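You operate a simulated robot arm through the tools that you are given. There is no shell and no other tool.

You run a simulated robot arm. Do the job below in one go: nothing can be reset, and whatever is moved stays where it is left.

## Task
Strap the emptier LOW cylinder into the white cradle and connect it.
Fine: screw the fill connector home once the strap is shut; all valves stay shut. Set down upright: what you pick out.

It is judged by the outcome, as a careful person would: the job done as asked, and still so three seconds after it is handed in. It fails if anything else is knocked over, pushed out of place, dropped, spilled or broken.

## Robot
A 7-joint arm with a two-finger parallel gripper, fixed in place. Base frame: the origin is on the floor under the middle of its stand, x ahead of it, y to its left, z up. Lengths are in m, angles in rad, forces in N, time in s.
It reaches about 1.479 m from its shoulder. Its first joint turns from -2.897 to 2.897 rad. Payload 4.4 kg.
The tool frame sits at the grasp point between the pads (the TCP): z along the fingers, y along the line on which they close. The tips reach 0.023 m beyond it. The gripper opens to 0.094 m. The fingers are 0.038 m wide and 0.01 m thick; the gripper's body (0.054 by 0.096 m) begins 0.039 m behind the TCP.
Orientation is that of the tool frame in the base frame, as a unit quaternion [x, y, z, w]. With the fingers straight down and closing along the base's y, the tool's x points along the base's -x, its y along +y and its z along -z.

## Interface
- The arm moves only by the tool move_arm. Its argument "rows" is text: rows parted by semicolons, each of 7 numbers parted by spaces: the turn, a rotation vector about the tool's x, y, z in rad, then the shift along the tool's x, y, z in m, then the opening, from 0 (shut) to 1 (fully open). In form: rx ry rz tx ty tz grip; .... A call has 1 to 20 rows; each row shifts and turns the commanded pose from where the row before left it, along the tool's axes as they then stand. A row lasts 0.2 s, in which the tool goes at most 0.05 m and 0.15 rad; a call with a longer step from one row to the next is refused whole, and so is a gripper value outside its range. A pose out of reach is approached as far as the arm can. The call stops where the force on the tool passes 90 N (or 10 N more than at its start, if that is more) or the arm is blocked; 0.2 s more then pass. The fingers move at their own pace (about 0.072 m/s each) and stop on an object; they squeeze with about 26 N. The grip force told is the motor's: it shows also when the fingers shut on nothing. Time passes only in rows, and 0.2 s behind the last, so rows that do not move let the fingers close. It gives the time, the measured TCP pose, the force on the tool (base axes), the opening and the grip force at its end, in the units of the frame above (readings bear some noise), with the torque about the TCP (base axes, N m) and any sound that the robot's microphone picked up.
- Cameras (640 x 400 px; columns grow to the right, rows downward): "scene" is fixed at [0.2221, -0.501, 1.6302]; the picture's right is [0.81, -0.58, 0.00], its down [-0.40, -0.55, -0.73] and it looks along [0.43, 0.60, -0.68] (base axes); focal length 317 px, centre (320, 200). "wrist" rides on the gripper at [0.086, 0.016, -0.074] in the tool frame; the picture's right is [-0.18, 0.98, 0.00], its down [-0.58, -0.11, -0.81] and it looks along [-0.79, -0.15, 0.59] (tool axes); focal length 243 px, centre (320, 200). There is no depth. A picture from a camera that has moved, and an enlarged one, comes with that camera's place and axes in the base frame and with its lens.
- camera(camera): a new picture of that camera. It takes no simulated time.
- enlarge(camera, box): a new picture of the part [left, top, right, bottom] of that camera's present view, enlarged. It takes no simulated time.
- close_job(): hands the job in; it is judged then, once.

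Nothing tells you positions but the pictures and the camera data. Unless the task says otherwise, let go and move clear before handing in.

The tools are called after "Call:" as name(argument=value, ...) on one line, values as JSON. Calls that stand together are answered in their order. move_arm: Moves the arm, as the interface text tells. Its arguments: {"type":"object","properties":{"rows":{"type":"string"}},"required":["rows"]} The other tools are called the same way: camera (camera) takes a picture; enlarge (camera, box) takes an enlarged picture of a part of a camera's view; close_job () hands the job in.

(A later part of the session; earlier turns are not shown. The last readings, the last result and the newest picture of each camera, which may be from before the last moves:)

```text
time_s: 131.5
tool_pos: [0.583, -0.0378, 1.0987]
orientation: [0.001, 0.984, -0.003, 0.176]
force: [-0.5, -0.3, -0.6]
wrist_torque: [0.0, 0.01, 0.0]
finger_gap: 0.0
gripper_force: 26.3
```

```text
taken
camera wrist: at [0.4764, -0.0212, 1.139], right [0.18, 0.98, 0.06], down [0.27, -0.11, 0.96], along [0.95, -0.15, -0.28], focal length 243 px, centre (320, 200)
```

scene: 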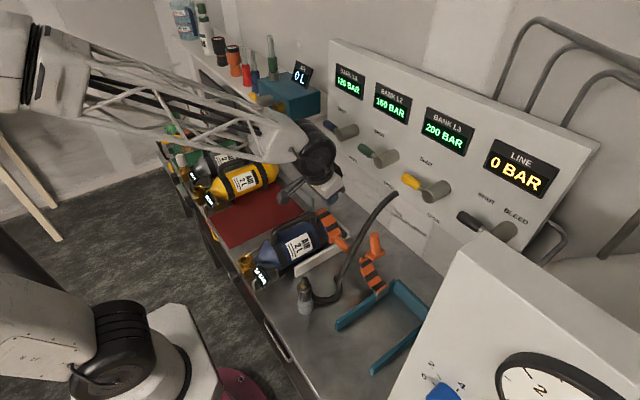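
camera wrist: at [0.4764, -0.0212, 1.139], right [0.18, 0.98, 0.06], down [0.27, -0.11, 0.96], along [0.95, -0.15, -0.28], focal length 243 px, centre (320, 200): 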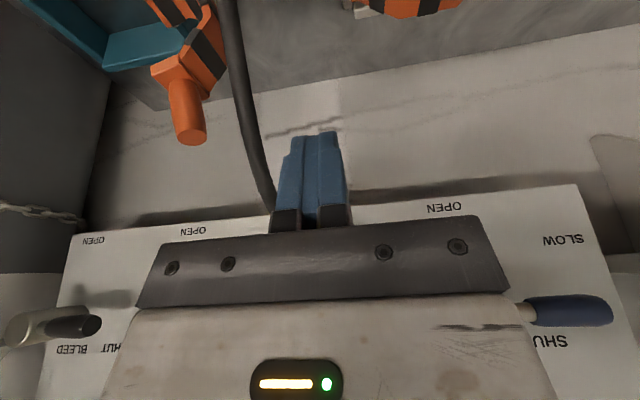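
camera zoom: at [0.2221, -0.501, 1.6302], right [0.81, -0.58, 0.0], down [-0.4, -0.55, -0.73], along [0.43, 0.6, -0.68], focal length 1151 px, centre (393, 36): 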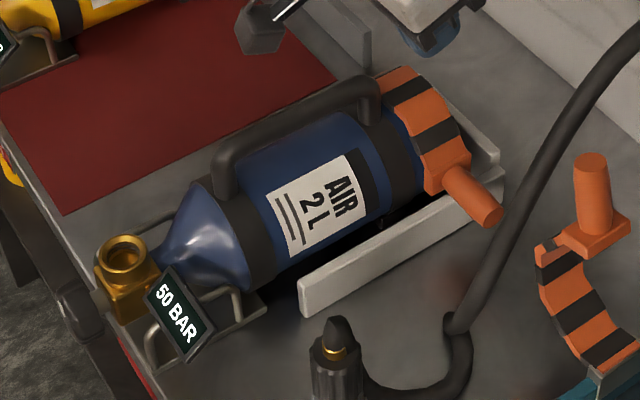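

The strap is shut across the cylinder behind its handle. Now for the fill connector: I'll straighten the tool and hover near it for a close look.

Call:
move_arm(rows="0 0.117 0 0 0 0 1; 0 0.117 0 0 0 0 1; 0 0.119 0 0 0 0 1; 0 0 0 0.0366 -0.0138 0.0078 1; 0 0 0 0.0366 -0.0138 0.0078 1; 0 0 0 0.0366 -0.0138 0.0078 1; 0 0 0 0.0366 -0.0138 0.0078 1; 0 0 0 0.0366 -0.0138 0.0078 1; 0 0 0 0 0 0 1")

Call:
camera(camera="wrist")

Call:
enlarge(camera="wrist", box=[250, 20, 410, 140])

Call:
enlarge(camera="scene", box=[270, 260, 370, 330])

```text
time_s: 133.5
tool_pos: [0.3992, -0.107, 1.0593]
orientation: [0.001, 1.0, -0.002, 0.001]
force: [0.3, 0.2, 0.1]
wrist_torque: [0.0, -0.02, -0.01]
finger_gap: 0.0942
gripper_force: 0.0
```

```text
taken
camera wrist: at [0.3138, -0.0908, 1.1333], right [0.19, 0.98, 0.0], down [0.58, -0.11, 0.81], along [0.79, -0.15, -0.59], focal length 243 px, centre (320, 200)
```

wrist: 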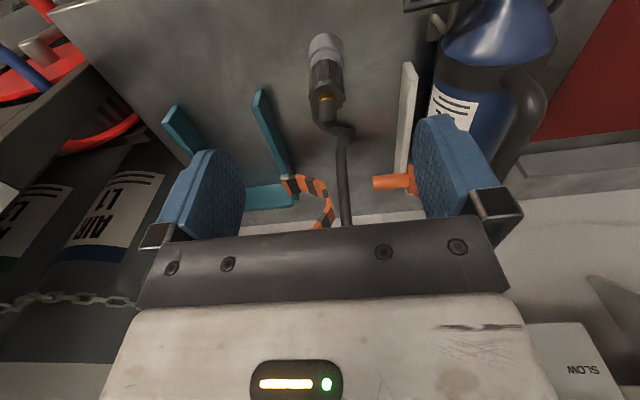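

```text
3.33 times, centred on (330, 80) of wrist
camera zoom: at [0.3138, -0.0908, 1.1333], right [0.19, 0.98, 0.0], down [0.58, -0.11, 0.81], along [0.79, -0.15, -0.59], focal length 809 px, centre (287, 600)
```

zoom: 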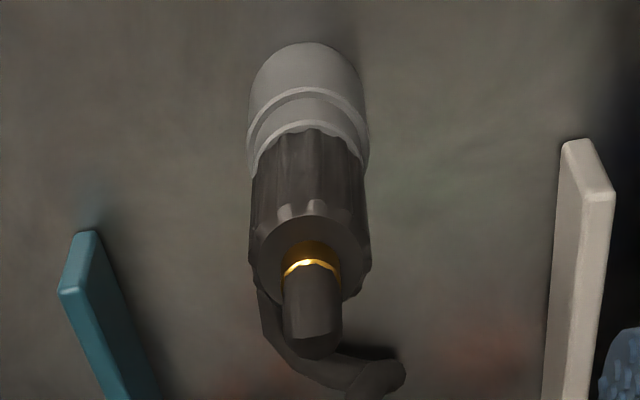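

```text
5.71 times, centred on (320, 295) of scene
camera zoom: at [0.2221, -0.501, 1.6302], right [0.81, -0.58, 0.0], down [-0.4, -0.55, -0.73], along [0.43, 0.6, -0.68], focal length 1809 px, centre (320, -343)
```

zoom: 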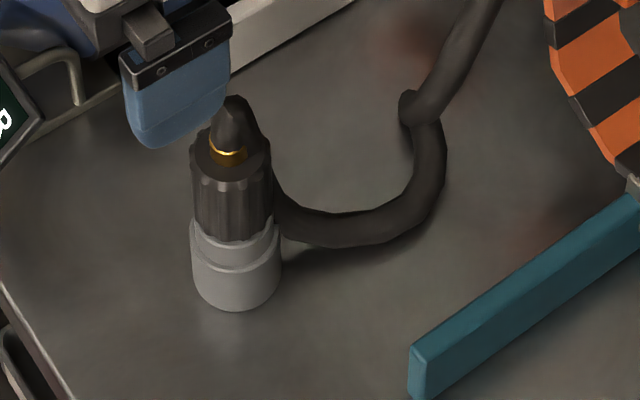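

The connector's black knurled nut tops out at about (0.452, -0.109, 0.896), sitting in a grey parking cup, with the hose stub above reaching z≈0.94. Before taking it I'll check that the arm can reach vertically above the valve outlet near (0.37, 0.062, 0.90), and view that outlet.

Call:
move_arm(rows="0 0 0 0.007 0.042 0.005 1; 0 0 0 0.007 0.042 0.005 1; 0 0 0 0.007 0.042 0.01 1; 0 0 0 0.008 0.0435 0.01 1; 0 0 0 0 0 0 1")

Call:
camera(camera="wrist")

Call:
enlarge(camera="wrist", box=[240, 0, 400, 120])

Call:
enlarge(camera="scene", box=[220, 230, 300, 300])

```text
time_s: 134.7
tool_pos: [0.37, 0.064, 1.0289]
orientation: [0.002, 1.0, -0.002, 0.001]
force: [0.0, -1.1, 0.0]
wrist_torque: [0.0, 0.0, 0.0]
finger_gap: 0.0938
gripper_force: 0.1
```

```text
taken
camera wrist: at [0.2843, 0.0804, 1.1022], right [0.19, 0.98, 0.0], down [0.58, -0.11, 0.81], along [0.79, -0.15, -0.59], focal length 243 px, centre (320, 200)
```

wrist: 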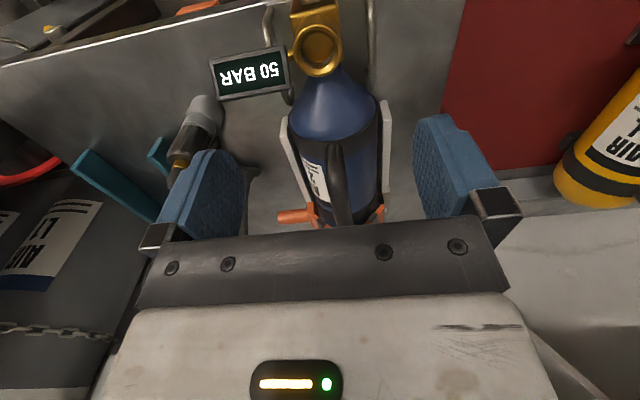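

```text
3.33 times, centred on (320, 60) of wrist
camera zoom: at [0.2843, 0.0804, 1.1022], right [0.19, 0.98, 0.0], down [0.58, -0.11, 0.81], along [0.79, -0.15, -0.59], focal length 809 px, centre (320, 667)
```

zoom: 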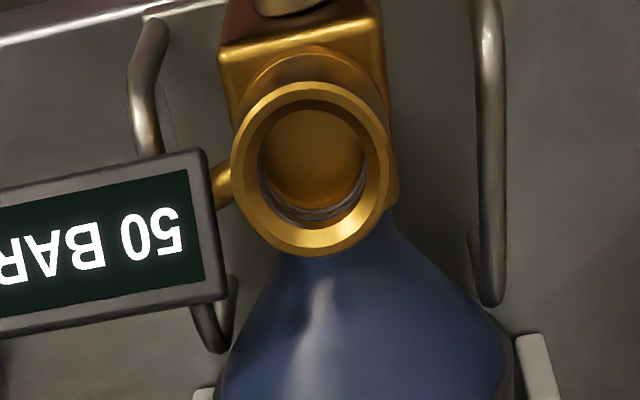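

```text
5.71 times, centred on (260, 265) of scene
camera zoom: at [0.2221, -0.501, 1.6302], right [0.81, -0.58, 0.0], down [-0.4, -0.55, -0.73], along [0.43, 0.6, -0.68], focal length 1809 px, centre (663, -171)
```

zoom: 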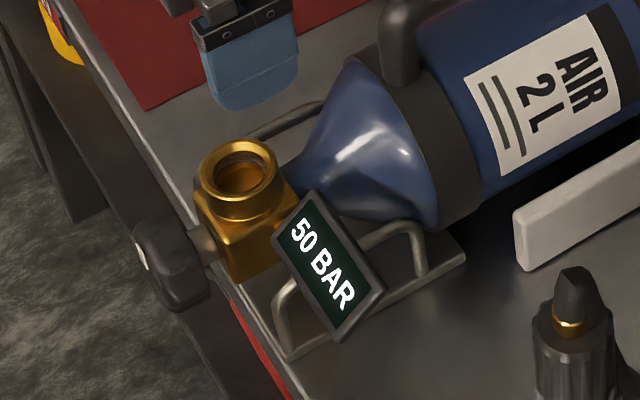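

The outlet ring centre triangulates to (0.367, 0.063, 0.8955), bore up, uncapped. I'll test the low reach here with open fingers, staying above the display's top edge at about 0.893.

Call:
move_arm(rows="0 0 0 0.003 -0.001 0.03 1; 0 0 0 0 0 0.03 1; 0 0 0 0 0 0.022 1; 0 0 0 0 0 0 1")

Call:
camera(camera="wrist")

Call:
camera(camera="scene")

```text
time_s: 135.7
tool_pos: [0.3665, 0.0618, 0.9462]
orientation: [0.0, 1.0, -0.002, 0.001]
force: [-0.4, 0.1, -0.4]
wrist_torque: [0.02, -0.01, 0.0]
finger_gap: 0.0943
gripper_force: 0.1
```

```text
taken
camera wrist: at [0.2815, 0.0787, 1.0199], right [0.19, 0.98, 0.0], down [0.58, -0.11, 0.81], along [0.79, -0.15, -0.59], focal length 243 px, centre (320, 200)
```

wrist: 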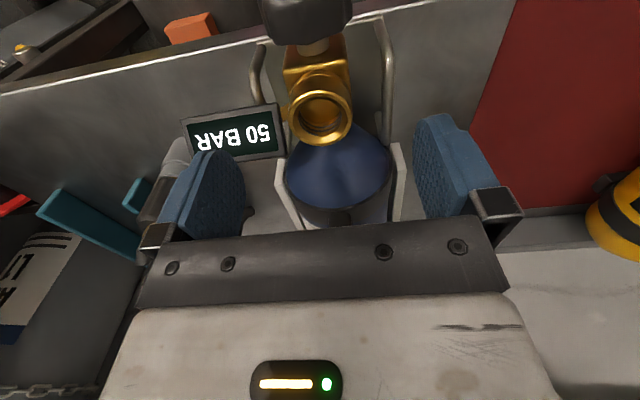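

```text
taken
```

scene: 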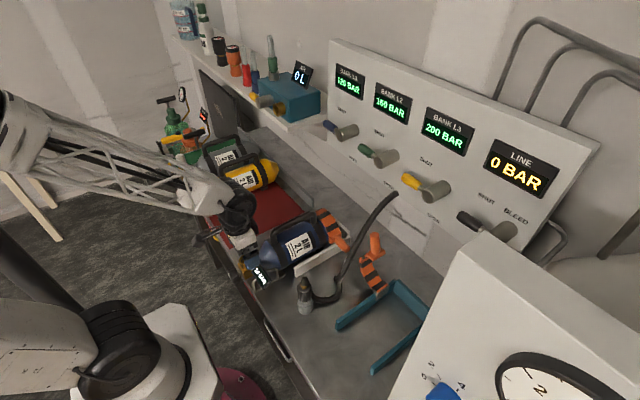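

Call:
enlarge(camera="wrist", box=[260, 50, 380, 170])

```text
3.33 times, centred on (320, 110) of wrist
camera zoom: at [0.2815, 0.0787, 1.0199], right [0.19, 0.98, 0.0], down [0.58, -0.11, 0.81], along [0.79, -0.15, -0.59], focal length 809 px, centre (320, 500)
```

zoom: 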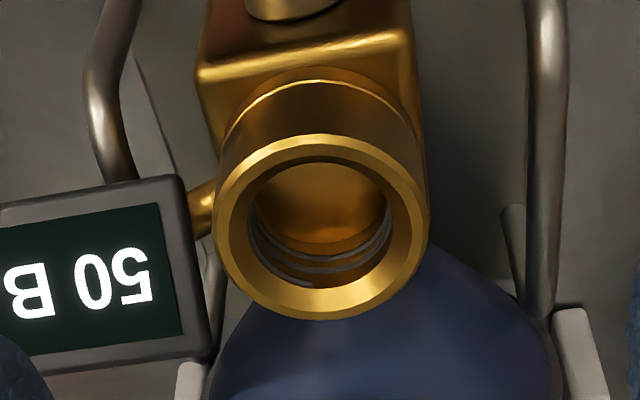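

The outlet centre is refined to (0.3665, 0.063, 0.897). Next I'll go up and over to the connector and view it from directly above.

Call:
move_arm(rows="0 0 0 0 0 -0.04 0.75; 0 0 0 0 0 -0.04 0.75; 0 0 0 0 0 -0.03 0.75; 0 0 0 -0.0214 -0.0428 0 0.75; 0 0 0 -0.0214 -0.0428 0 0.75; 0 0 0 -0.0214 -0.0428 0 0.75; 0 0 0 -0.0214 -0.0428 0 0.75; 0 0 0 0 0 0.03 0.75; 0 0 0 0 0 0.02 0.75; 0 0 0 0 0 0 0.75")

Call:
camera(camera="wrist")

Call:
enlarge(camera="wrist", box=[240, 0, 400, 130])

Call:
enlarge(camera="scene", box=[270, 250, 350, 320])

```text
time_s: 137.9
tool_pos: [0.4538, -0.1108, 1.0087]
orientation: [0.001, 1.0, -0.002, 0.001]
force: [0.2, 0.0, -0.5]
wrist_torque: [0.0, 0.0, 0.01]
finger_gap: 0.0707
gripper_force: 0.1
```

```text
taken
camera wrist: at [0.3682, -0.0936, 1.0819], right [0.19, 0.98, 0.0], down [0.58, -0.11, 0.81], along [0.79, -0.15, -0.59], focal length 243 px, centre (320, 200)
```

wrist: 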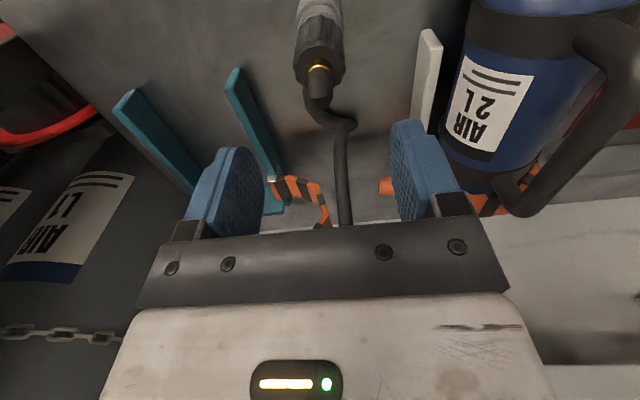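

```text
3.08 times, centred on (320, 65) of wrist
camera zoom: at [0.3682, -0.0936, 1.0819], right [0.19, 0.98, 0.0], down [0.58, -0.11, 0.81], along [0.79, -0.15, -0.59], focal length 746 px, centre (320, 615)
```

zoom: 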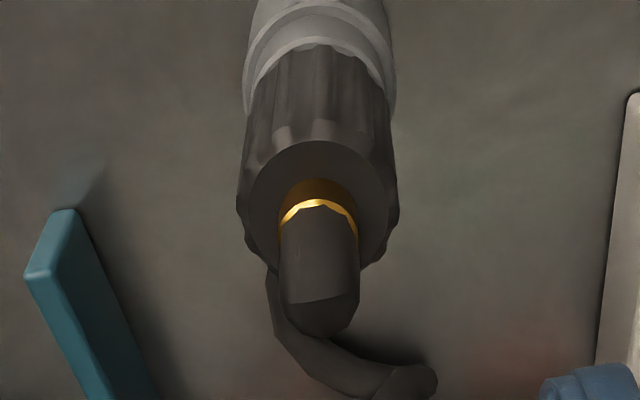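

```text
5.71 times, centred on (310, 285) of scene
camera zoom: at [0.2221, -0.501, 1.6302], right [0.81, -0.58, 0.0], down [-0.4, -0.55, -0.73], along [0.43, 0.6, -0.68], focal length 1809 px, centre (377, -286)
```

zoom: 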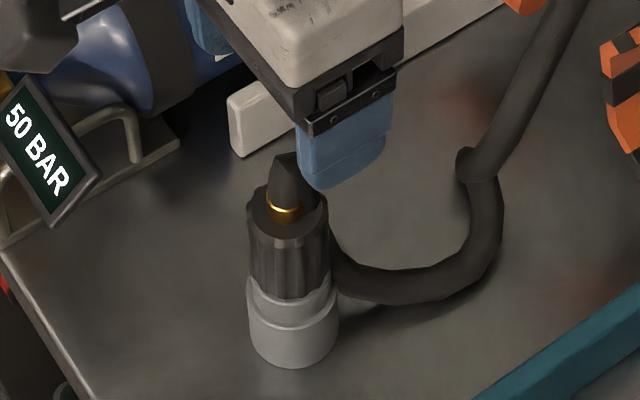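

The gripper is centred over the nut to within 2–3 mm. I'll descend slowly with the fingers either side, keeping the palm just above the hose stub.

Call:
move_arm(rows="0 0 0 0 0.002 0.03 0.75; 0 0 0 0 0 0.03 0.75; 0 0 0 0 0 0.02 0.75; 0 0 0 0 0 0.015 0.75; 0 0 0 0 0 0 0.75")

Call:
camera(camera="wrist")

Call:
enlarge(camera="scene", box=[270, 250, 350, 320])

```text
time_s: 139.1
tool_pos: [0.4553, -0.1082, 0.9129]
orientation: [0.001, 1.0, -0.002, 0.002]
force: [-0.2, 0.3, -0.7]
wrist_torque: [-0.02, -0.02, 0.01]
finger_gap: 0.0705
gripper_force: 0.0
```

```text
taken
camera wrist: at [0.3684, -0.0914, 0.9866], right [0.19, 0.98, 0.0], down [0.58, -0.11, 0.81], along [0.79, -0.15, -0.59], focal length 243 px, centre (320, 200)
```

wrist: 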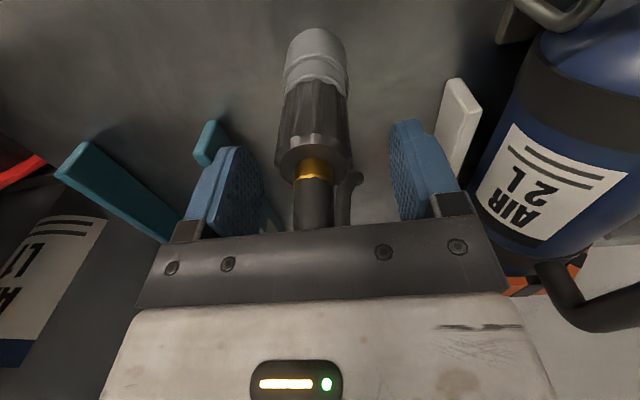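

```text
5.71 times, centred on (310, 285) of scene
camera zoom: at [0.2221, -0.501, 1.6302], right [0.81, -0.58, 0.0], down [-0.4, -0.55, -0.73], along [0.43, 0.6, -0.68], focal length 1809 px, centre (377, -286)
```

zoom: 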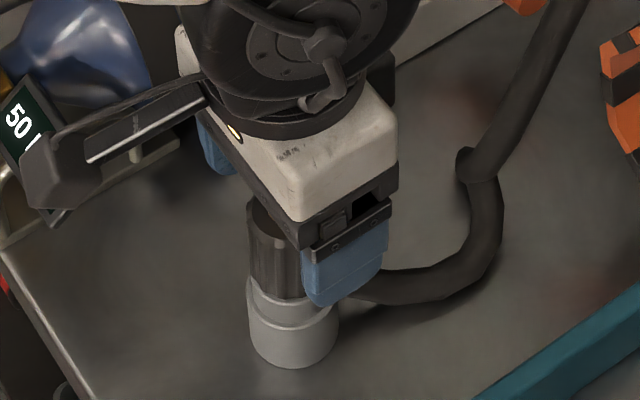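

Call:
move_arm(rows="0 0 0 0 0 0.004 0.75; 0 0 0 0 0 0.004 0.75; 0 0 0 0 0 0 0.75")

Call:
enlarge(camera="wrist", box=[180, 20, 460, 240])

```text
time_s: 139.9
tool_pos: [0.4537, -0.1081, 0.9055]
orientation: [0.001, 1.0, -0.001, 0.001]
force: [0.6, 0.4, -1.0]
wrist_torque: [0.01, 0.02, -0.02]
finger_gap: 0.0704
gripper_force: 0.0
```

```text
1.82 times, centred on (320, 130) of wrist
camera zoom: at [0.3679, -0.0914, 0.979], right [0.19, 0.98, 0.0], down [0.58, -0.11, 0.81], along [0.79, -0.15, -0.59], focal length 441 px, centre (320, 327)
```

zoom: 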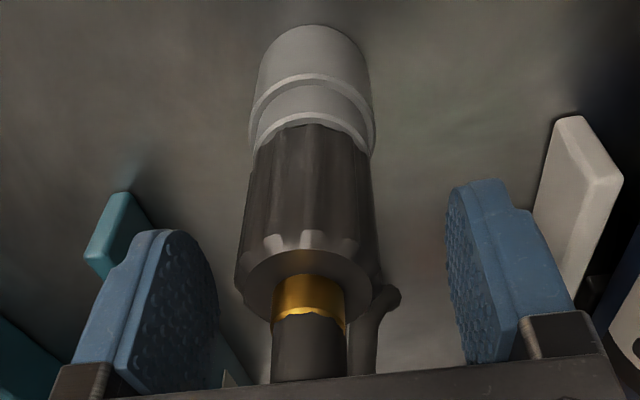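

The nut spans z≈0.857–0.898 and the pads overlap its top 15 mm, with no contact yet. Closing on it now.

Call:
move_arm(rows="0 0 0 0 -0.002 0 0.75; 0 0 0 0 0 0 0; 0 0 0 0 0 0 0; 0 0 0 0 0 0 0; 0 0 0 0 0 0 0")

Call:
move_arm(rows="0 0 0 0 0 -0.005 0; 0 0 0 0 0 -0.005 0; 0 0 0 0 0 -0.01 0; 0 0 0 0 0 0 0")

Call:
enlarge(camera="wrist", box=[180, 20, 460, 240])

Call:
enlarge(camera="scene", box=[270, 240, 370, 320])

```text
time_s: 141.1
tool_pos: [0.4518, -0.1106, 0.9052]
orientation: [0.0, 1.0, -0.002, 0.001]
force: [-0.6, -0.8, 1.9]
wrist_torque: [0.27, 0.04, 0.01]
finger_gap: 0.0373
gripper_force: 25.9
```

```text
time_s: 142.1
tool_pos: [0.4532, -0.1107, 0.9265]
orientation: [0.001, 1.0, -0.002, 0.0]
force: [-0.6, 0.2, -2.3]
wrist_torque: [-0.01, 0.01, -0.02]
finger_gap: 0.0373
gripper_force: 26.0
```

```text
1.82 times, centred on (320, 130) of wrist
camera zoom: at [0.3677, -0.0939, 0.9991], right [0.19, 0.98, 0.0], down [0.58, -0.11, 0.81], along [0.79, -0.15, -0.59], focal length 441 px, centre (320, 327)
```

zoom: 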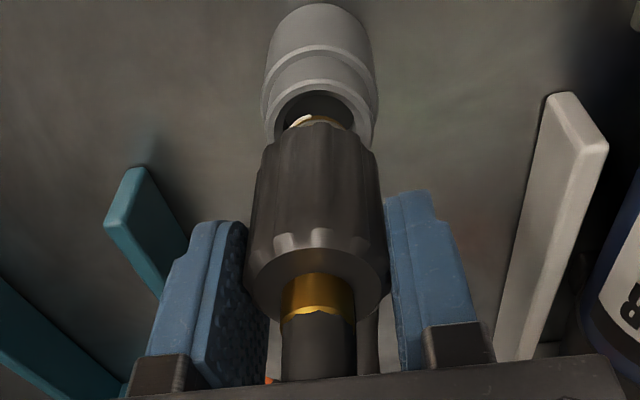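

```text
5.00 times, centred on (320, 280) of scene
camera zoom: at [0.2221, -0.501, 1.6302], right [0.81, -0.58, 0.0], down [-0.4, -0.55, -0.73], along [0.43, 0.6, -0.68], focal length 1583 px, centre (320, -200)
```

zoom: 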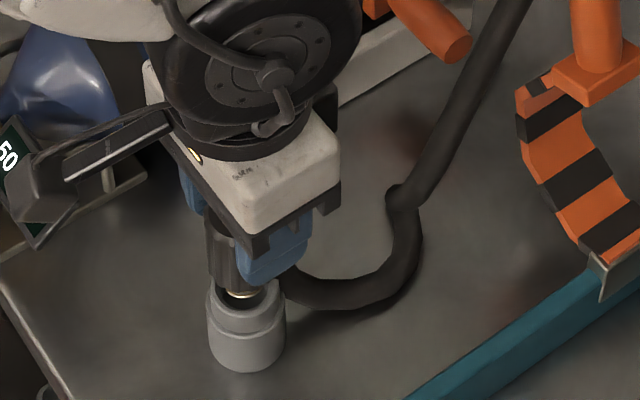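

The connector is out of its parking cup, showing a brass thread underneath. I'll lift it clear and check the hose load.

Call:
move_arm(rows="0 0 0 0 0 -0.02 0; 0 0 0 0 0 -0.02 0; 0 0 0 0 0 -0.02 0; 0 0 0 0 0 -0.02 0; 0 0 0 0 0 -0.015 0; 0 0 0 0 0 0 0")

Call:
enlarge(camera="wrist", box=[180, 20, 460, 240])

Call:
enlarge(camera="scene", box=[240, 200, 400, 320])

```text
time_s: 143.5
tool_pos: [0.4536, -0.1095, 1.0206]
orientation: [0.001, 1.0, -0.001, 0.001]
force: [0.0, 0.5, -1.3]
wrist_torque: [0.02, 0.0, -0.01]
finger_gap: 0.0374
gripper_force: 26.2
```

```text
1.82 times, centred on (320, 130) of wrist
camera zoom: at [0.3675, -0.0932, 1.094], right [0.19, 0.98, 0.0], down [0.58, -0.11, 0.81], along [0.79, -0.15, -0.59], focal length 441 px, centre (320, 327)
```

zoom: 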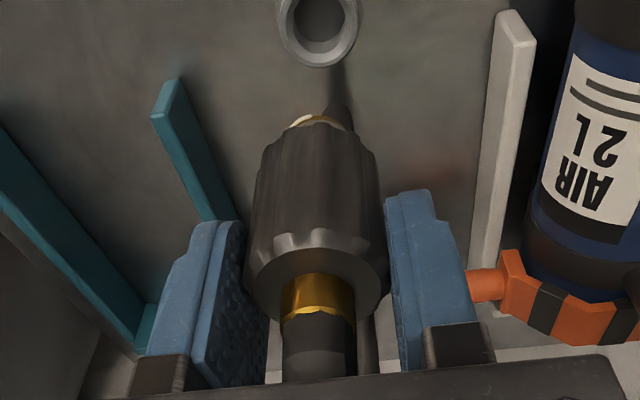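

```text
3.33 times, centred on (320, 260) of scene
camera zoom: at [0.2221, -0.501, 1.6302], right [0.81, -0.58, 0.0], down [-0.4, -0.55, -0.73], along [0.43, 0.6, -0.68], focal length 1056 px, centre (320, 0)
```

zoom: 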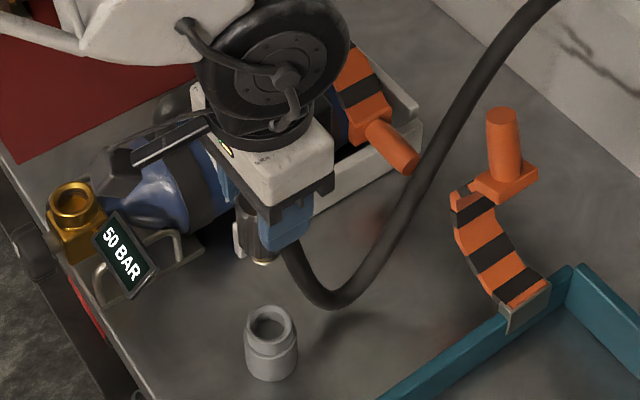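

The connector hangs freely with almost no hose load. I'll check how centred the nut sits in the fingers before aligning it over the outlet.

Call:
enlarge(camera="wrist", box=[260, 60, 380, 230])

Call:
enlarge(camera="scene", box=[280, 240, 330, 290])

```text
2.35 times, centred on (320, 145) of wrist
camera zoom: at [0.3675, -0.0932, 1.094], right [0.19, 0.98, 0.0], down [0.58, -0.11, 0.81], along [0.79, -0.15, -0.59], focal length 571 px, centre (320, 329)
```

zoom: 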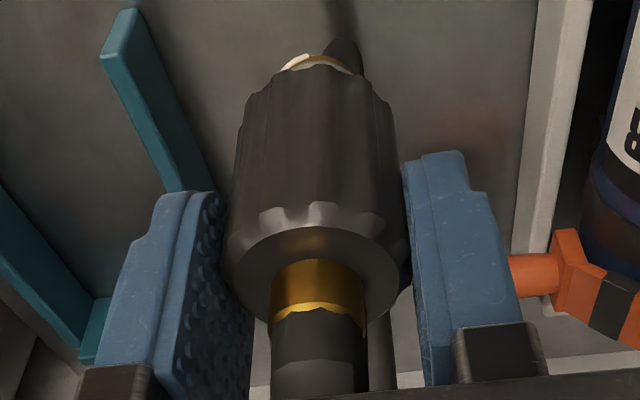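

```text
8.00 times, centred on (305, 265) of scene
camera zoom: at [0.2221, -0.501, 1.6302], right [0.81, -0.58, 0.0], down [-0.4, -0.55, -0.73], along [0.43, 0.6, -0.68], focal length 2533 px, centre (440, -320)
```

zoom: 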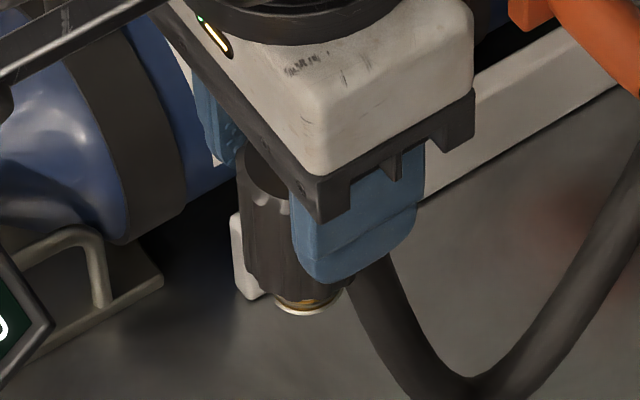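

Call:
move_arm(rows="0 0 0 0.0109 0.0216 0 0; 0 0 0 0.0109 0.0216 0 0; 0 0 0 0.0109 0.0216 0 0; 0 0 0 0.0109 0.0216 0 0; 0 0 0 0.0109 0.0216 0 0; 0 0 0 0.0109 0.0216 0 0; 0 0 0 0.0109 0.0216 0 0; 0 0 0 0.0109 0.0216 0 0; 0 0 0 0 0 0 0; 0 0 0 0 0 0 0")

Call:
camera(camera="wrist")

Call:
enlarge(camera="wrist", box=[250, 20, 390, 200])

Call:
enlarge(camera="scene", box=[220, 210, 320, 300])

Call:
camera(camera="scene")

```text
time_s: 145.7
tool_pos: [0.3671, 0.0642, 1.0197]
orientation: [0.002, 1.0, -0.002, 0.0]
force: [-0.3, 1.8, -0.9]
wrist_torque: [-0.02, -0.03, -0.01]
finger_gap: 0.0375
gripper_force: 26.1
```

```text
taken
camera wrist: at [0.2812, 0.0801, 1.0929], right [0.19, 0.98, 0.0], down [0.58, -0.11, 0.81], along [0.79, -0.15, -0.59], focal length 243 px, centre (320, 200)
```

wrist: 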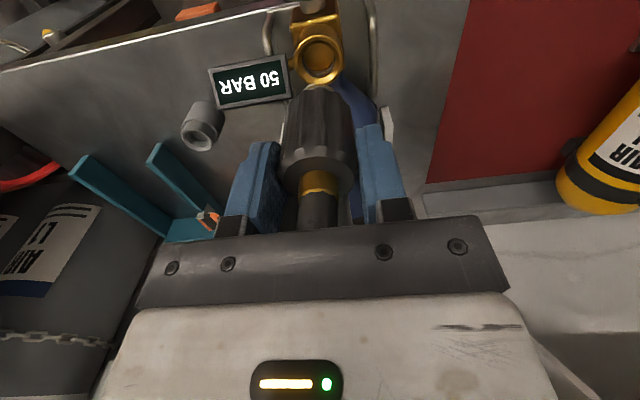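

```text
2.22 times, centred on (320, 110) of wrist
camera zoom: at [0.2812, 0.0801, 1.0929], right [0.19, 0.98, 0.0], down [0.58, -0.11, 0.81], along [0.79, -0.15, -0.59], focal length 539 px, centre (320, 400)
```

zoom: 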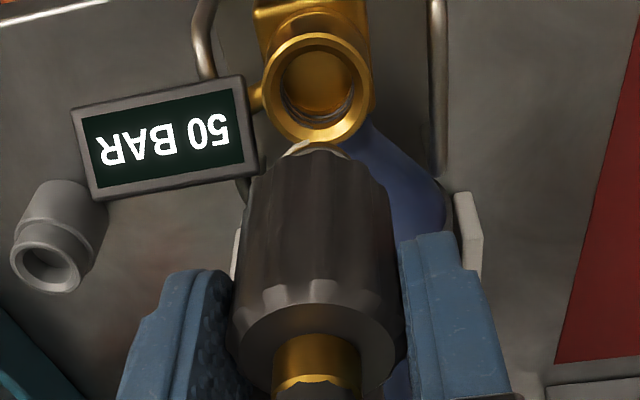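

```text
4.44 times, centred on (270, 255) of scene
camera zoom: at [0.2221, -0.501, 1.6302], right [0.81, -0.58, 0.0], down [-0.4, -0.55, -0.73], along [0.43, 0.6, -0.68], focal length 1407 px, centre (542, -44)
```

zoom: 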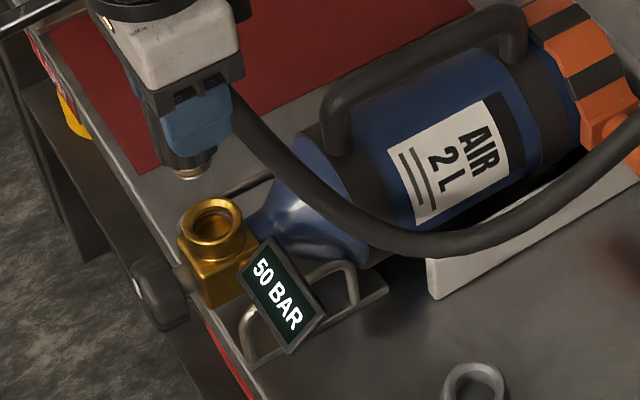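

```text
taken
```

scene: 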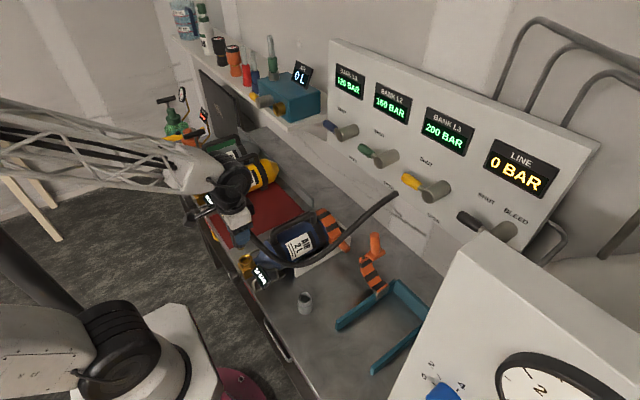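

Call:
enlarge(camera="scene", box=[240, 225, 280, 265])

Call:
enlarge(camera="wrist", box=[280, 20, 360, 110])

```text
10.00 times, centred on (260, 245) of scene
camera zoom: at [0.2221, -0.501, 1.6302], right [0.81, -0.58, 0.0], down [-0.4, -0.55, -0.73], along [0.43, 0.6, -0.68], focal length 3166 px, centre (920, -250)
```

zoom: 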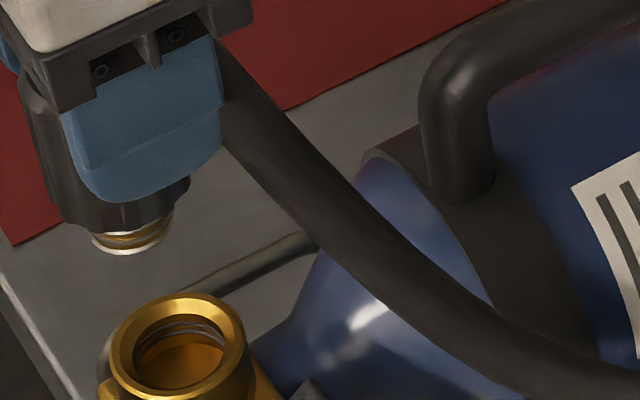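

```text
4.44 times, centred on (320, 65) of wrist
camera zoom: at [0.2812, 0.0801, 1.0929], right [0.19, 0.98, 0.0], down [0.58, -0.11, 0.81], along [0.79, -0.15, -0.59], focal length 1078 px, centre (320, 800)
```

zoom: 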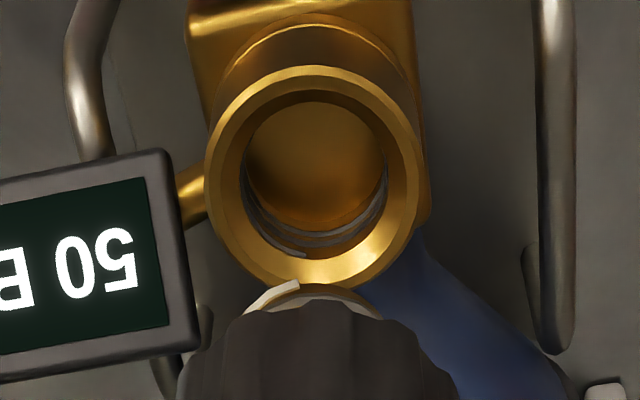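

The thread sits over the outlet to within a few millimetres. I'll lower until it's just above the ring, so both can be compared at the same depth.

Call:
move_arm(rows="0 0 0 0 -0.001 0.015 0; 0 0 0 0 0 0.015 0; 0 0 0 0 0 0.01 0; 0 0 0 0 0 0.004 0; 0 0 0 0 0 0 0; 0 0 0 0 0 0 0")

Call:
enlarge(camera="wrist", box=[280, 60, 360, 150])

Call:
enlarge(camera="scene", box=[240, 230, 280, 270])

```text
time_s: 147.1
tool_pos: [0.3667, 0.0622, 0.9754]
orientation: [0.001, 1.0, -0.001, 0.001]
force: [-1.0, -0.3, -1.7]
wrist_torque: [-0.03, 0.01, 0.01]
finger_gap: 0.0372
gripper_force: 26.0
```

```text
4.44 times, centred on (320, 105) of wrist
camera zoom: at [0.2814, 0.0788, 1.0487], right [0.19, 0.98, 0.0], down [0.58, -0.11, 0.81], along [0.79, -0.15, -0.59], focal length 1078 px, centre (320, 622)
```

zoom: 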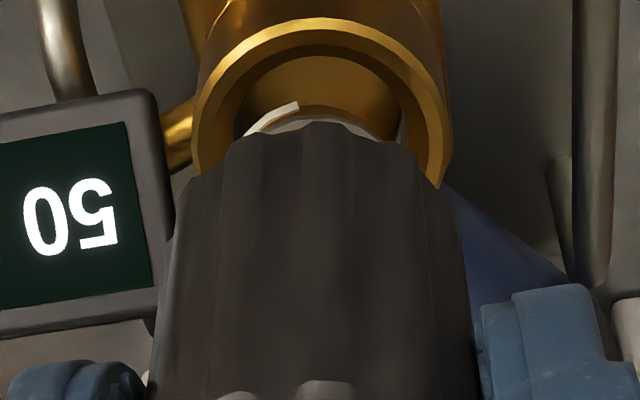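

```text
10.00 times, centred on (260, 250) of scene
camera zoom: at [0.2221, -0.501, 1.6302], right [0.81, -0.58, 0.0], down [-0.4, -0.55, -0.73], along [0.43, 0.6, -0.68], focal length 3166 px, centre (920, -300)
```

zoom: 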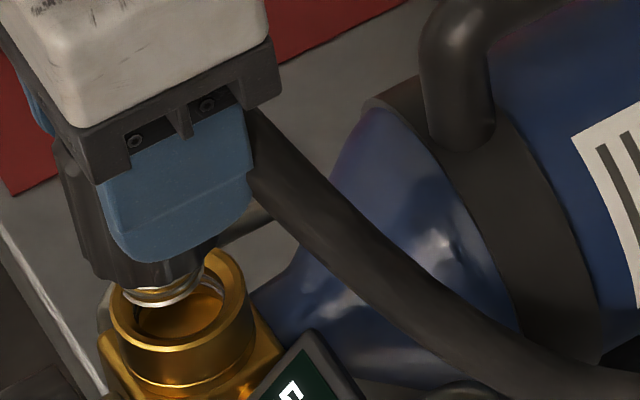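

Call:
enlarge(camera="wrist", box=[300, 62, 345, 97])

Call:
enlarge(camera="scene", box=[236, 250, 260, 268])

```text
11.43 times, centred on (322, 80) of wrist
camera zoom: at [0.2814, 0.0788, 1.0487], right [0.19, 0.98, 0.0], down [0.58, -0.11, 0.81], along [0.79, -0.15, -0.59], focal length 2773 px, centre (291, 1577)
```

zoom: 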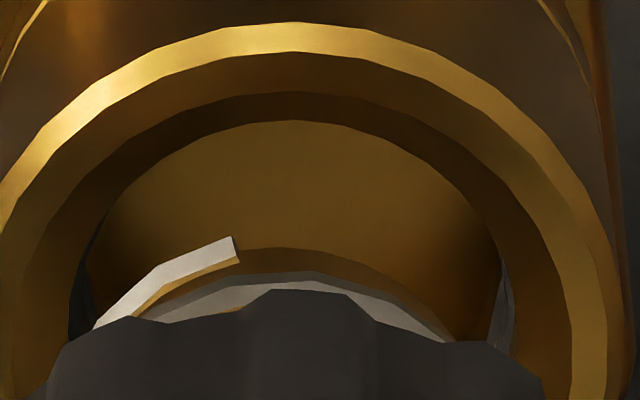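

```text
16.00 times, centred on (248, 259) of scene
camera zoom: at [0.2221, -0.501, 1.6302], right [0.81, -0.58, 0.0], down [-0.4, -0.55, -0.73], along [0.43, 0.6, -0.68], focal length 5066 px, centre (1472, -744)
```

zoom: 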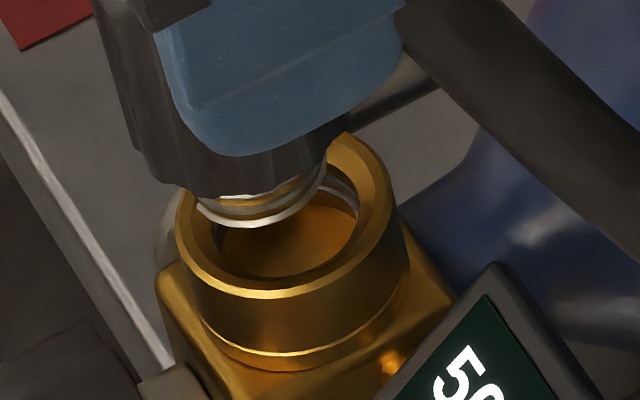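

Both views now agree the thread is about 1.6 mm toward the robot from the bore axis and some 10 mm above the ring. I'll correct that and lower gently.

Call:
move_arm(rows="0 0 0 -0.0016 -0.0004 0.003 0; 0 0 0 0 0 0.003 0; 0 0 0 0 0 0.002 0; 0 0 0 0 0 0 0")

Call:
move_arm(rows="0 0 0 0 0 0.002 0; 0 0 0 0 0 0.002 0; 0 0 0 0 0 0 0")

Call:
enlarge(camera="scene", box=[236, 250, 260, 268])

```text
time_s: 148.1
tool_pos: [0.3683, 0.0621, 0.9681]
orientation: [0.001, 1.0, -0.002, 0.0]
force: [0.4, 0.4, -2.0]
wrist_torque: [0.01, -0.02, -0.02]
finger_gap: 0.0374
gripper_force: 25.6
```

```text
time_s: 148.9
tool_pos: [0.3683, 0.0624, 0.9623]
orientation: [0.001, 1.0, -0.002, 0.002]
force: [-0.2, 0.4, -0.6]
wrist_torque: [0.0, -0.01, 0.01]
finger_gap: 0.0377
gripper_force: 26.0
```

```text
16.00 times, centred on (248, 259) of scene
camera zoom: at [0.2221, -0.501, 1.6302], right [0.81, -0.58, 0.0], down [-0.4, -0.55, -0.73], along [0.43, 0.6, -0.68], focal length 5066 px, centre (1472, -744)
```

zoom: 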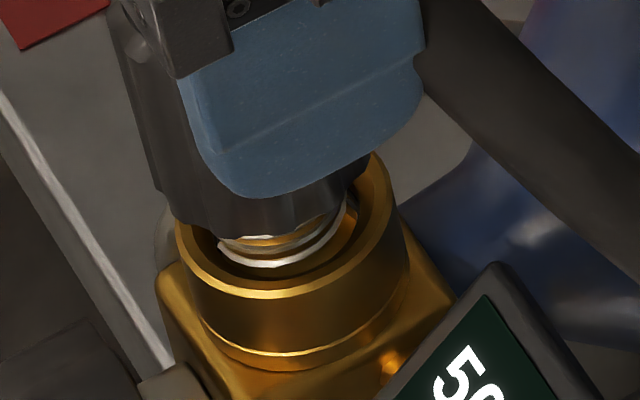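

It looks well centred over the bore. I'll keep lowering in 2 mm steps until contact.

Call:
move_arm(rows="0 0 0 0 0 0.002 0; 0 0 0 0 0 0.002 0; 0 0 0 0 0 0 0")

Call:
move_arm(rows="0 0 0 0 0 0.002 0; 0 0 0 0 0 0.002 0; 0 0 0 0 0 0 0")

Call:
enlarge(camera="scene", box=[236, 250, 260, 268])

```text
time_s: 149.7
tool_pos: [0.368, 0.0624, 0.9584]
orientation: [0.0, 1.0, -0.002, 0.001]
force: [-0.1, 0.3, -1.5]
wrist_torque: [0.02, -0.02, 0.0]
finger_gap: 0.0372
gripper_force: 25.7
```

```text
time_s: 150.5
tool_pos: [0.3688, 0.0621, 0.9561]
orientation: [0.001, 1.0, -0.002, 0.001]
force: [1.1, 0.5, -1.9]
wrist_torque: [0.01, -0.01, 0.0]
finger_gap: 0.0376
gripper_force: 26.3
```

```text
16.00 times, centred on (248, 259) of scene
camera zoom: at [0.2221, -0.501, 1.6302], right [0.81, -0.58, 0.0], down [-0.4, -0.55, -0.73], along [0.43, 0.6, -0.68], focal length 5066 px, centre (1472, -744)
```

zoom: 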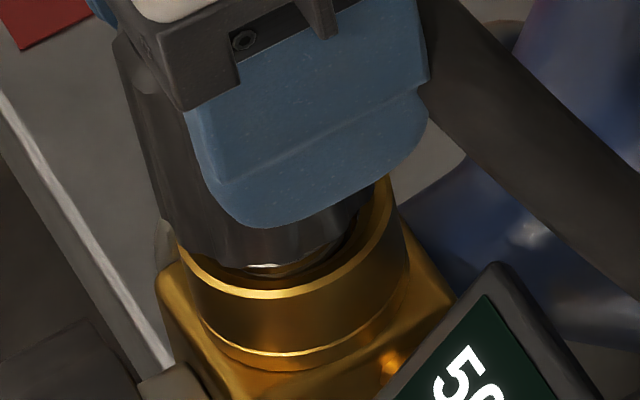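

Call:
move_arm(rows="0 0 0 0 0 0.001 0; 0 0 0 0 0 0.001 0; 0 0 0 0 0 0 0")

Call:
move_arm(rows="0 0 0 0 0 0.001 0; 0 0 0 0 0 0.001 0; 0 0 0 0 0 0 0")

Call:
enlarge(camera="scene", box=[236, 250, 260, 268])

Call:
enlarge(camera="wrist", box=[250, 60, 390, 220])

```text
time_s: 151.3
tool_pos: [0.3686, 0.0612, 0.9536]
orientation: [0.001, 1.0, -0.002, 0.0]
force: [0.0, -0.6, -1.6]
wrist_torque: [0.03, -0.02, 0.0]
finger_gap: 0.0373
gripper_force: 26.2
```

```text
time_s: 152.1
tool_pos: [0.3677, 0.0613, 0.951]
orientation: [0.0, 1.0, -0.002, 0.001]
force: [0.5, -0.2, -1.6]
wrist_torque: [0.0, -0.01, 0.0]
finger_gap: 0.0371
gripper_force: 26.2
```

```text
16.00 times, centred on (248, 259) of scene
camera zoom: at [0.2221, -0.501, 1.6302], right [0.81, -0.58, 0.0], down [-0.4, -0.55, -0.73], along [0.43, 0.6, -0.68], focal length 5066 px, centre (1472, -744)
```

zoom: 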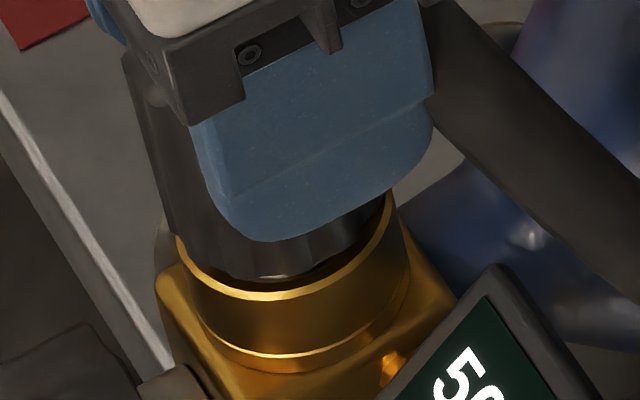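

```text
2.50 times, centred on (320, 140) of wrist
camera zoom: at [0.2827, 0.0781, 1.0251], right [0.19, 0.98, 0.0], down [0.58, -0.11, 0.81], along [0.79, -0.15, -0.59], focal length 606 px, centre (320, 350)
```

zoom: 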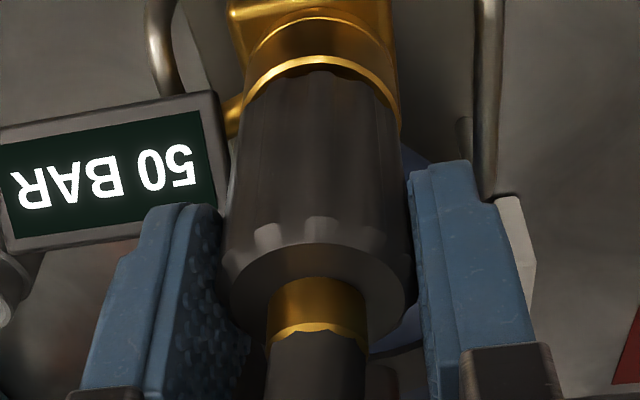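

Call:
move_arm(rows="0 0 0 0 0 0.001 0; 0 0 0 0 0 0.001 0; 0 0 0 0 0 0 0")

Call:
move_arm(rows="0 0 0 0 0 0.001 0; 0 0 0 0 0 0.001 0; 0 0 0 0 0 0 0")

```text
time_s: 152.9
tool_pos: [0.3684, 0.0627, 0.9497]
orientation: [0.0, 1.0, -0.001, 0.001]
force: [0.3, 0.0, -2.0]
wrist_torque: [-0.02, -0.02, 0.02]
finger_gap: 0.0371
gripper_force: 25.8
```

```text
time_s: 153.7
tool_pos: [0.3682, 0.0624, 0.9478]
orientation: [0.001, 1.0, -0.002, 0.001]
force: [2.7, 0.9, 22.4]
wrist_torque: [0.29, -0.22, -0.06]
finger_gap: 0.0376
gripper_force: 26.4
```

Contact at last, 22 N upward. I'll check the fit and then start turning clockwise as seen from above, which is tool +z.

Call:
enlarge(camera="scene", box=[236, 245, 266, 268])

Call:
enlarge(camera="wrist", box=[280, 70, 360, 130])

```text
16.00 times, centred on (251, 256) of scene
camera zoom: at [0.2221, -0.501, 1.6302], right [0.81, -0.58, 0.0], down [-0.4, -0.55, -0.73], along [0.43, 0.6, -0.68], focal length 5066 px, centre (1424, -704)
```

zoom: 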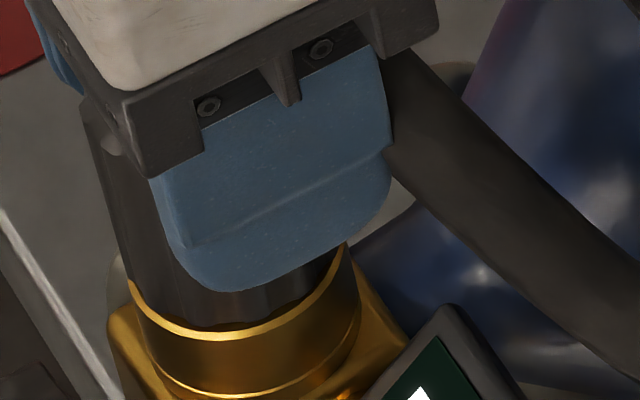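

```text
6.67 times, centred on (320, 100) of wrist
camera zoom: at [0.2833, 0.0783, 1.0214], right [0.19, 0.98, 0.0], down [0.58, -0.11, 0.81], along [0.79, -0.15, -0.59], focal length 1618 px, centre (320, 867)
```

zoom: 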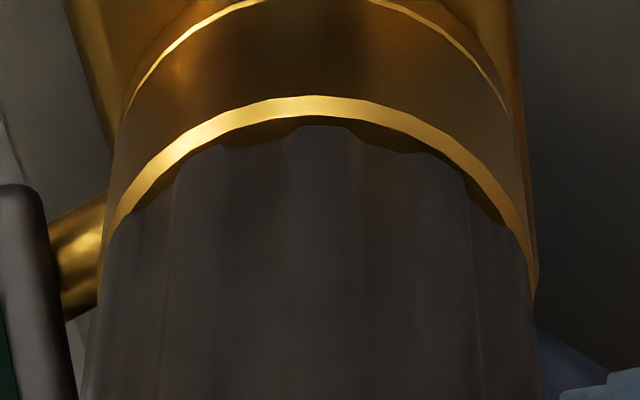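

Call:
move_arm(rows="0 0 0.12 0 0 0 0; 0 0 0.12 0 0 0 0; 0 0 0.12 0 0 0.0002 0; 0 0 0.12 0 0 0.0002 0; 0 0 0.12 0 0 0.0002 0; 0 0 0 0 0 0 0")

Call:
camera(camera="wrist")

Call:
enlarge(camera="scene", box=[220, 220, 300, 290])

```text
time_s: 155.1
tool_pos: [0.3683, 0.0626, 0.9464]
orientation: [0.298, 0.955, -0.002, 0.001]
force: [-0.1, 0.1, -0.6]
wrist_torque: [0.02, -0.05, 0.0]
finger_gap: 0.0374
gripper_force: 26.5
```

```text
taken
camera wrist: at [0.307, 0.1242, 1.0201], right [0.71, 0.7, 0.0], down [0.42, -0.42, 0.81], along [0.57, -0.57, -0.59], focal length 243 px, centre (320, 200)
```

wrist: 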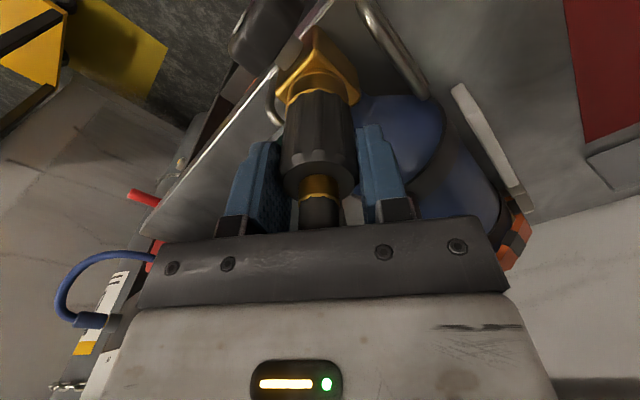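

```text
5.71 times, centred on (260, 255) of scene
camera zoom: at [0.2221, -0.501, 1.6302], right [0.81, -0.58, 0.0], down [-0.4, -0.55, -0.73], along [0.43, 0.6, -0.68], focal length 1809 px, centre (663, -114)
```

zoom: 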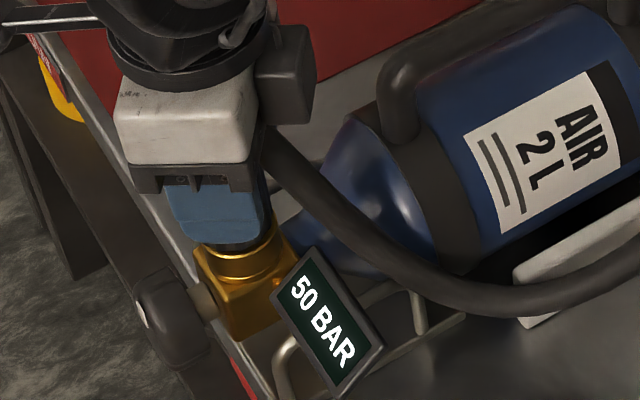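

It is advancing under the turn. I'll continue clockwise with a slight downward feed.

Call:
move_arm(rows="0 0 0.13 0 0 0.0003 0; 0 0 0.13 0 0 0.0003 0; 0 0 0.13 0 0 0.0003 0; 0 0 0.13 0 0 0.0003 0; 0 0 0.13 0 0 0.0003 0; 0 0 0 0 0 0 0")

Call:
move_arm(rows="0 0 0.13 0 0 0.0003 0; 0 0 0.13 0 0 0.0003 0; 0 0 0.13 0 0 0.0003 0; 0 0 0.13 0 0 0.0003 0; 0 0 0.13 0 0 0.0003 0; 0 0 0 0 0 0 0")

```text
time_s: 156.5
tool_pos: [0.368, 0.0618, 0.9459]
orientation: [0.587, 0.81, -0.001, 0.001]
force: [-9.6, -7.3, 15.2]
wrist_torque: [-0.18, 0.35, -0.04]
finger_gap: 0.0371
gripper_force: 25.9
```

```text
time_s: 157.9
tool_pos: [0.3688, 0.0614, 0.9446]
orientation: [0.815, 0.58, 0.0, 0.002]
force: [-11.9, -1.4, 17.0]
wrist_torque: [-0.15, 0.31, 0.02]
finger_gap: 0.0364
gripper_force: 25.8
```

Call:
move_arm(rows="0 0 0.13 0 0 0.0001 0; 0 0 0.13 0 0 0.0001 0; 0 0 0.13 0 0 0.0001 0; 0 0 0.13 0 0 0.0001 0; 0 0 0.13 0 0 0.0001 0; 0 0 0 0 0 0 0")

Call:
move_arm(rows="0 0 0.13 0 0 0.0001 0; 0 0 0.13 0 0 0.0001 0; 0 0 0.13 0 0 0.0001 0; 0 0 0.13 0 0 0.0001 0; 0 0 0.13 0 0 0.0001 0; 0 0 0 0 0 0 0")

Call:
camera(camera="wrist")

Call:
enlarge(camera="scene", box=[220, 220, 300, 290])

```text
time_s: 159.3
tool_pos: [0.3677, 0.0615, 0.9442]
orientation: [0.957, 0.289, 0.0, 0.001]
force: [-6.2, 8.4, 13.2]
wrist_torque: [0.32, 0.08, 0.03]
finger_gap: 0.0365
gripper_force: 25.3
```

```text
time_s: 160.7
tool_pos: [0.3687, 0.0619, 0.9428]
orientation: [0.987, 0.163, 0.0, 0.001]
force: [-10.6, 5.9, 18.5]
wrist_torque: [0.24, 0.25, 0.07]
finger_gap: 0.0365
gripper_force: 26.2
out of reach, approached as far as the arm can: row 3, 4, 5
```

```text
taken
camera wrist: at [0.4564, 0.0741, 1.0169], right [0.14, -0.99, 0.0], down [-0.59, -0.08, 0.81], along [-0.8, -0.12, -0.59], focal length 243 px, centre (320, 200)
```

wrist: 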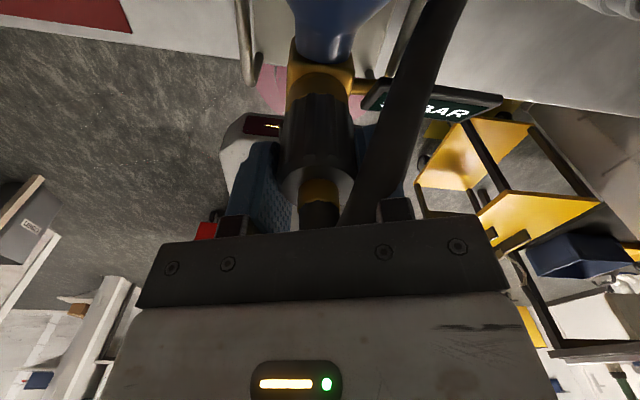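

```text
5.71 times, centred on (260, 255) of scene
camera zoom: at [0.2221, -0.501, 1.6302], right [0.81, -0.58, 0.0], down [-0.4, -0.55, -0.73], along [0.43, 0.6, -0.68], focal length 1809 px, centre (663, -114)
```

zoom: 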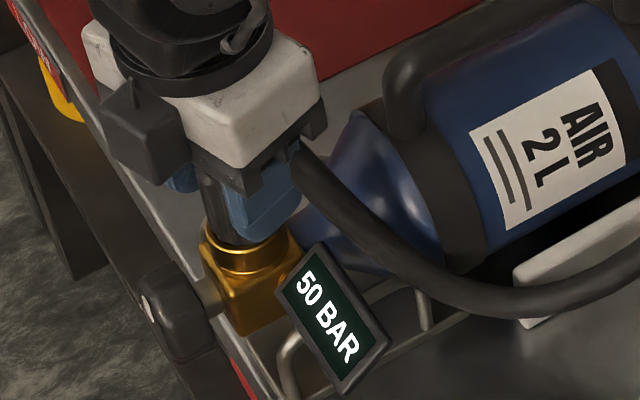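

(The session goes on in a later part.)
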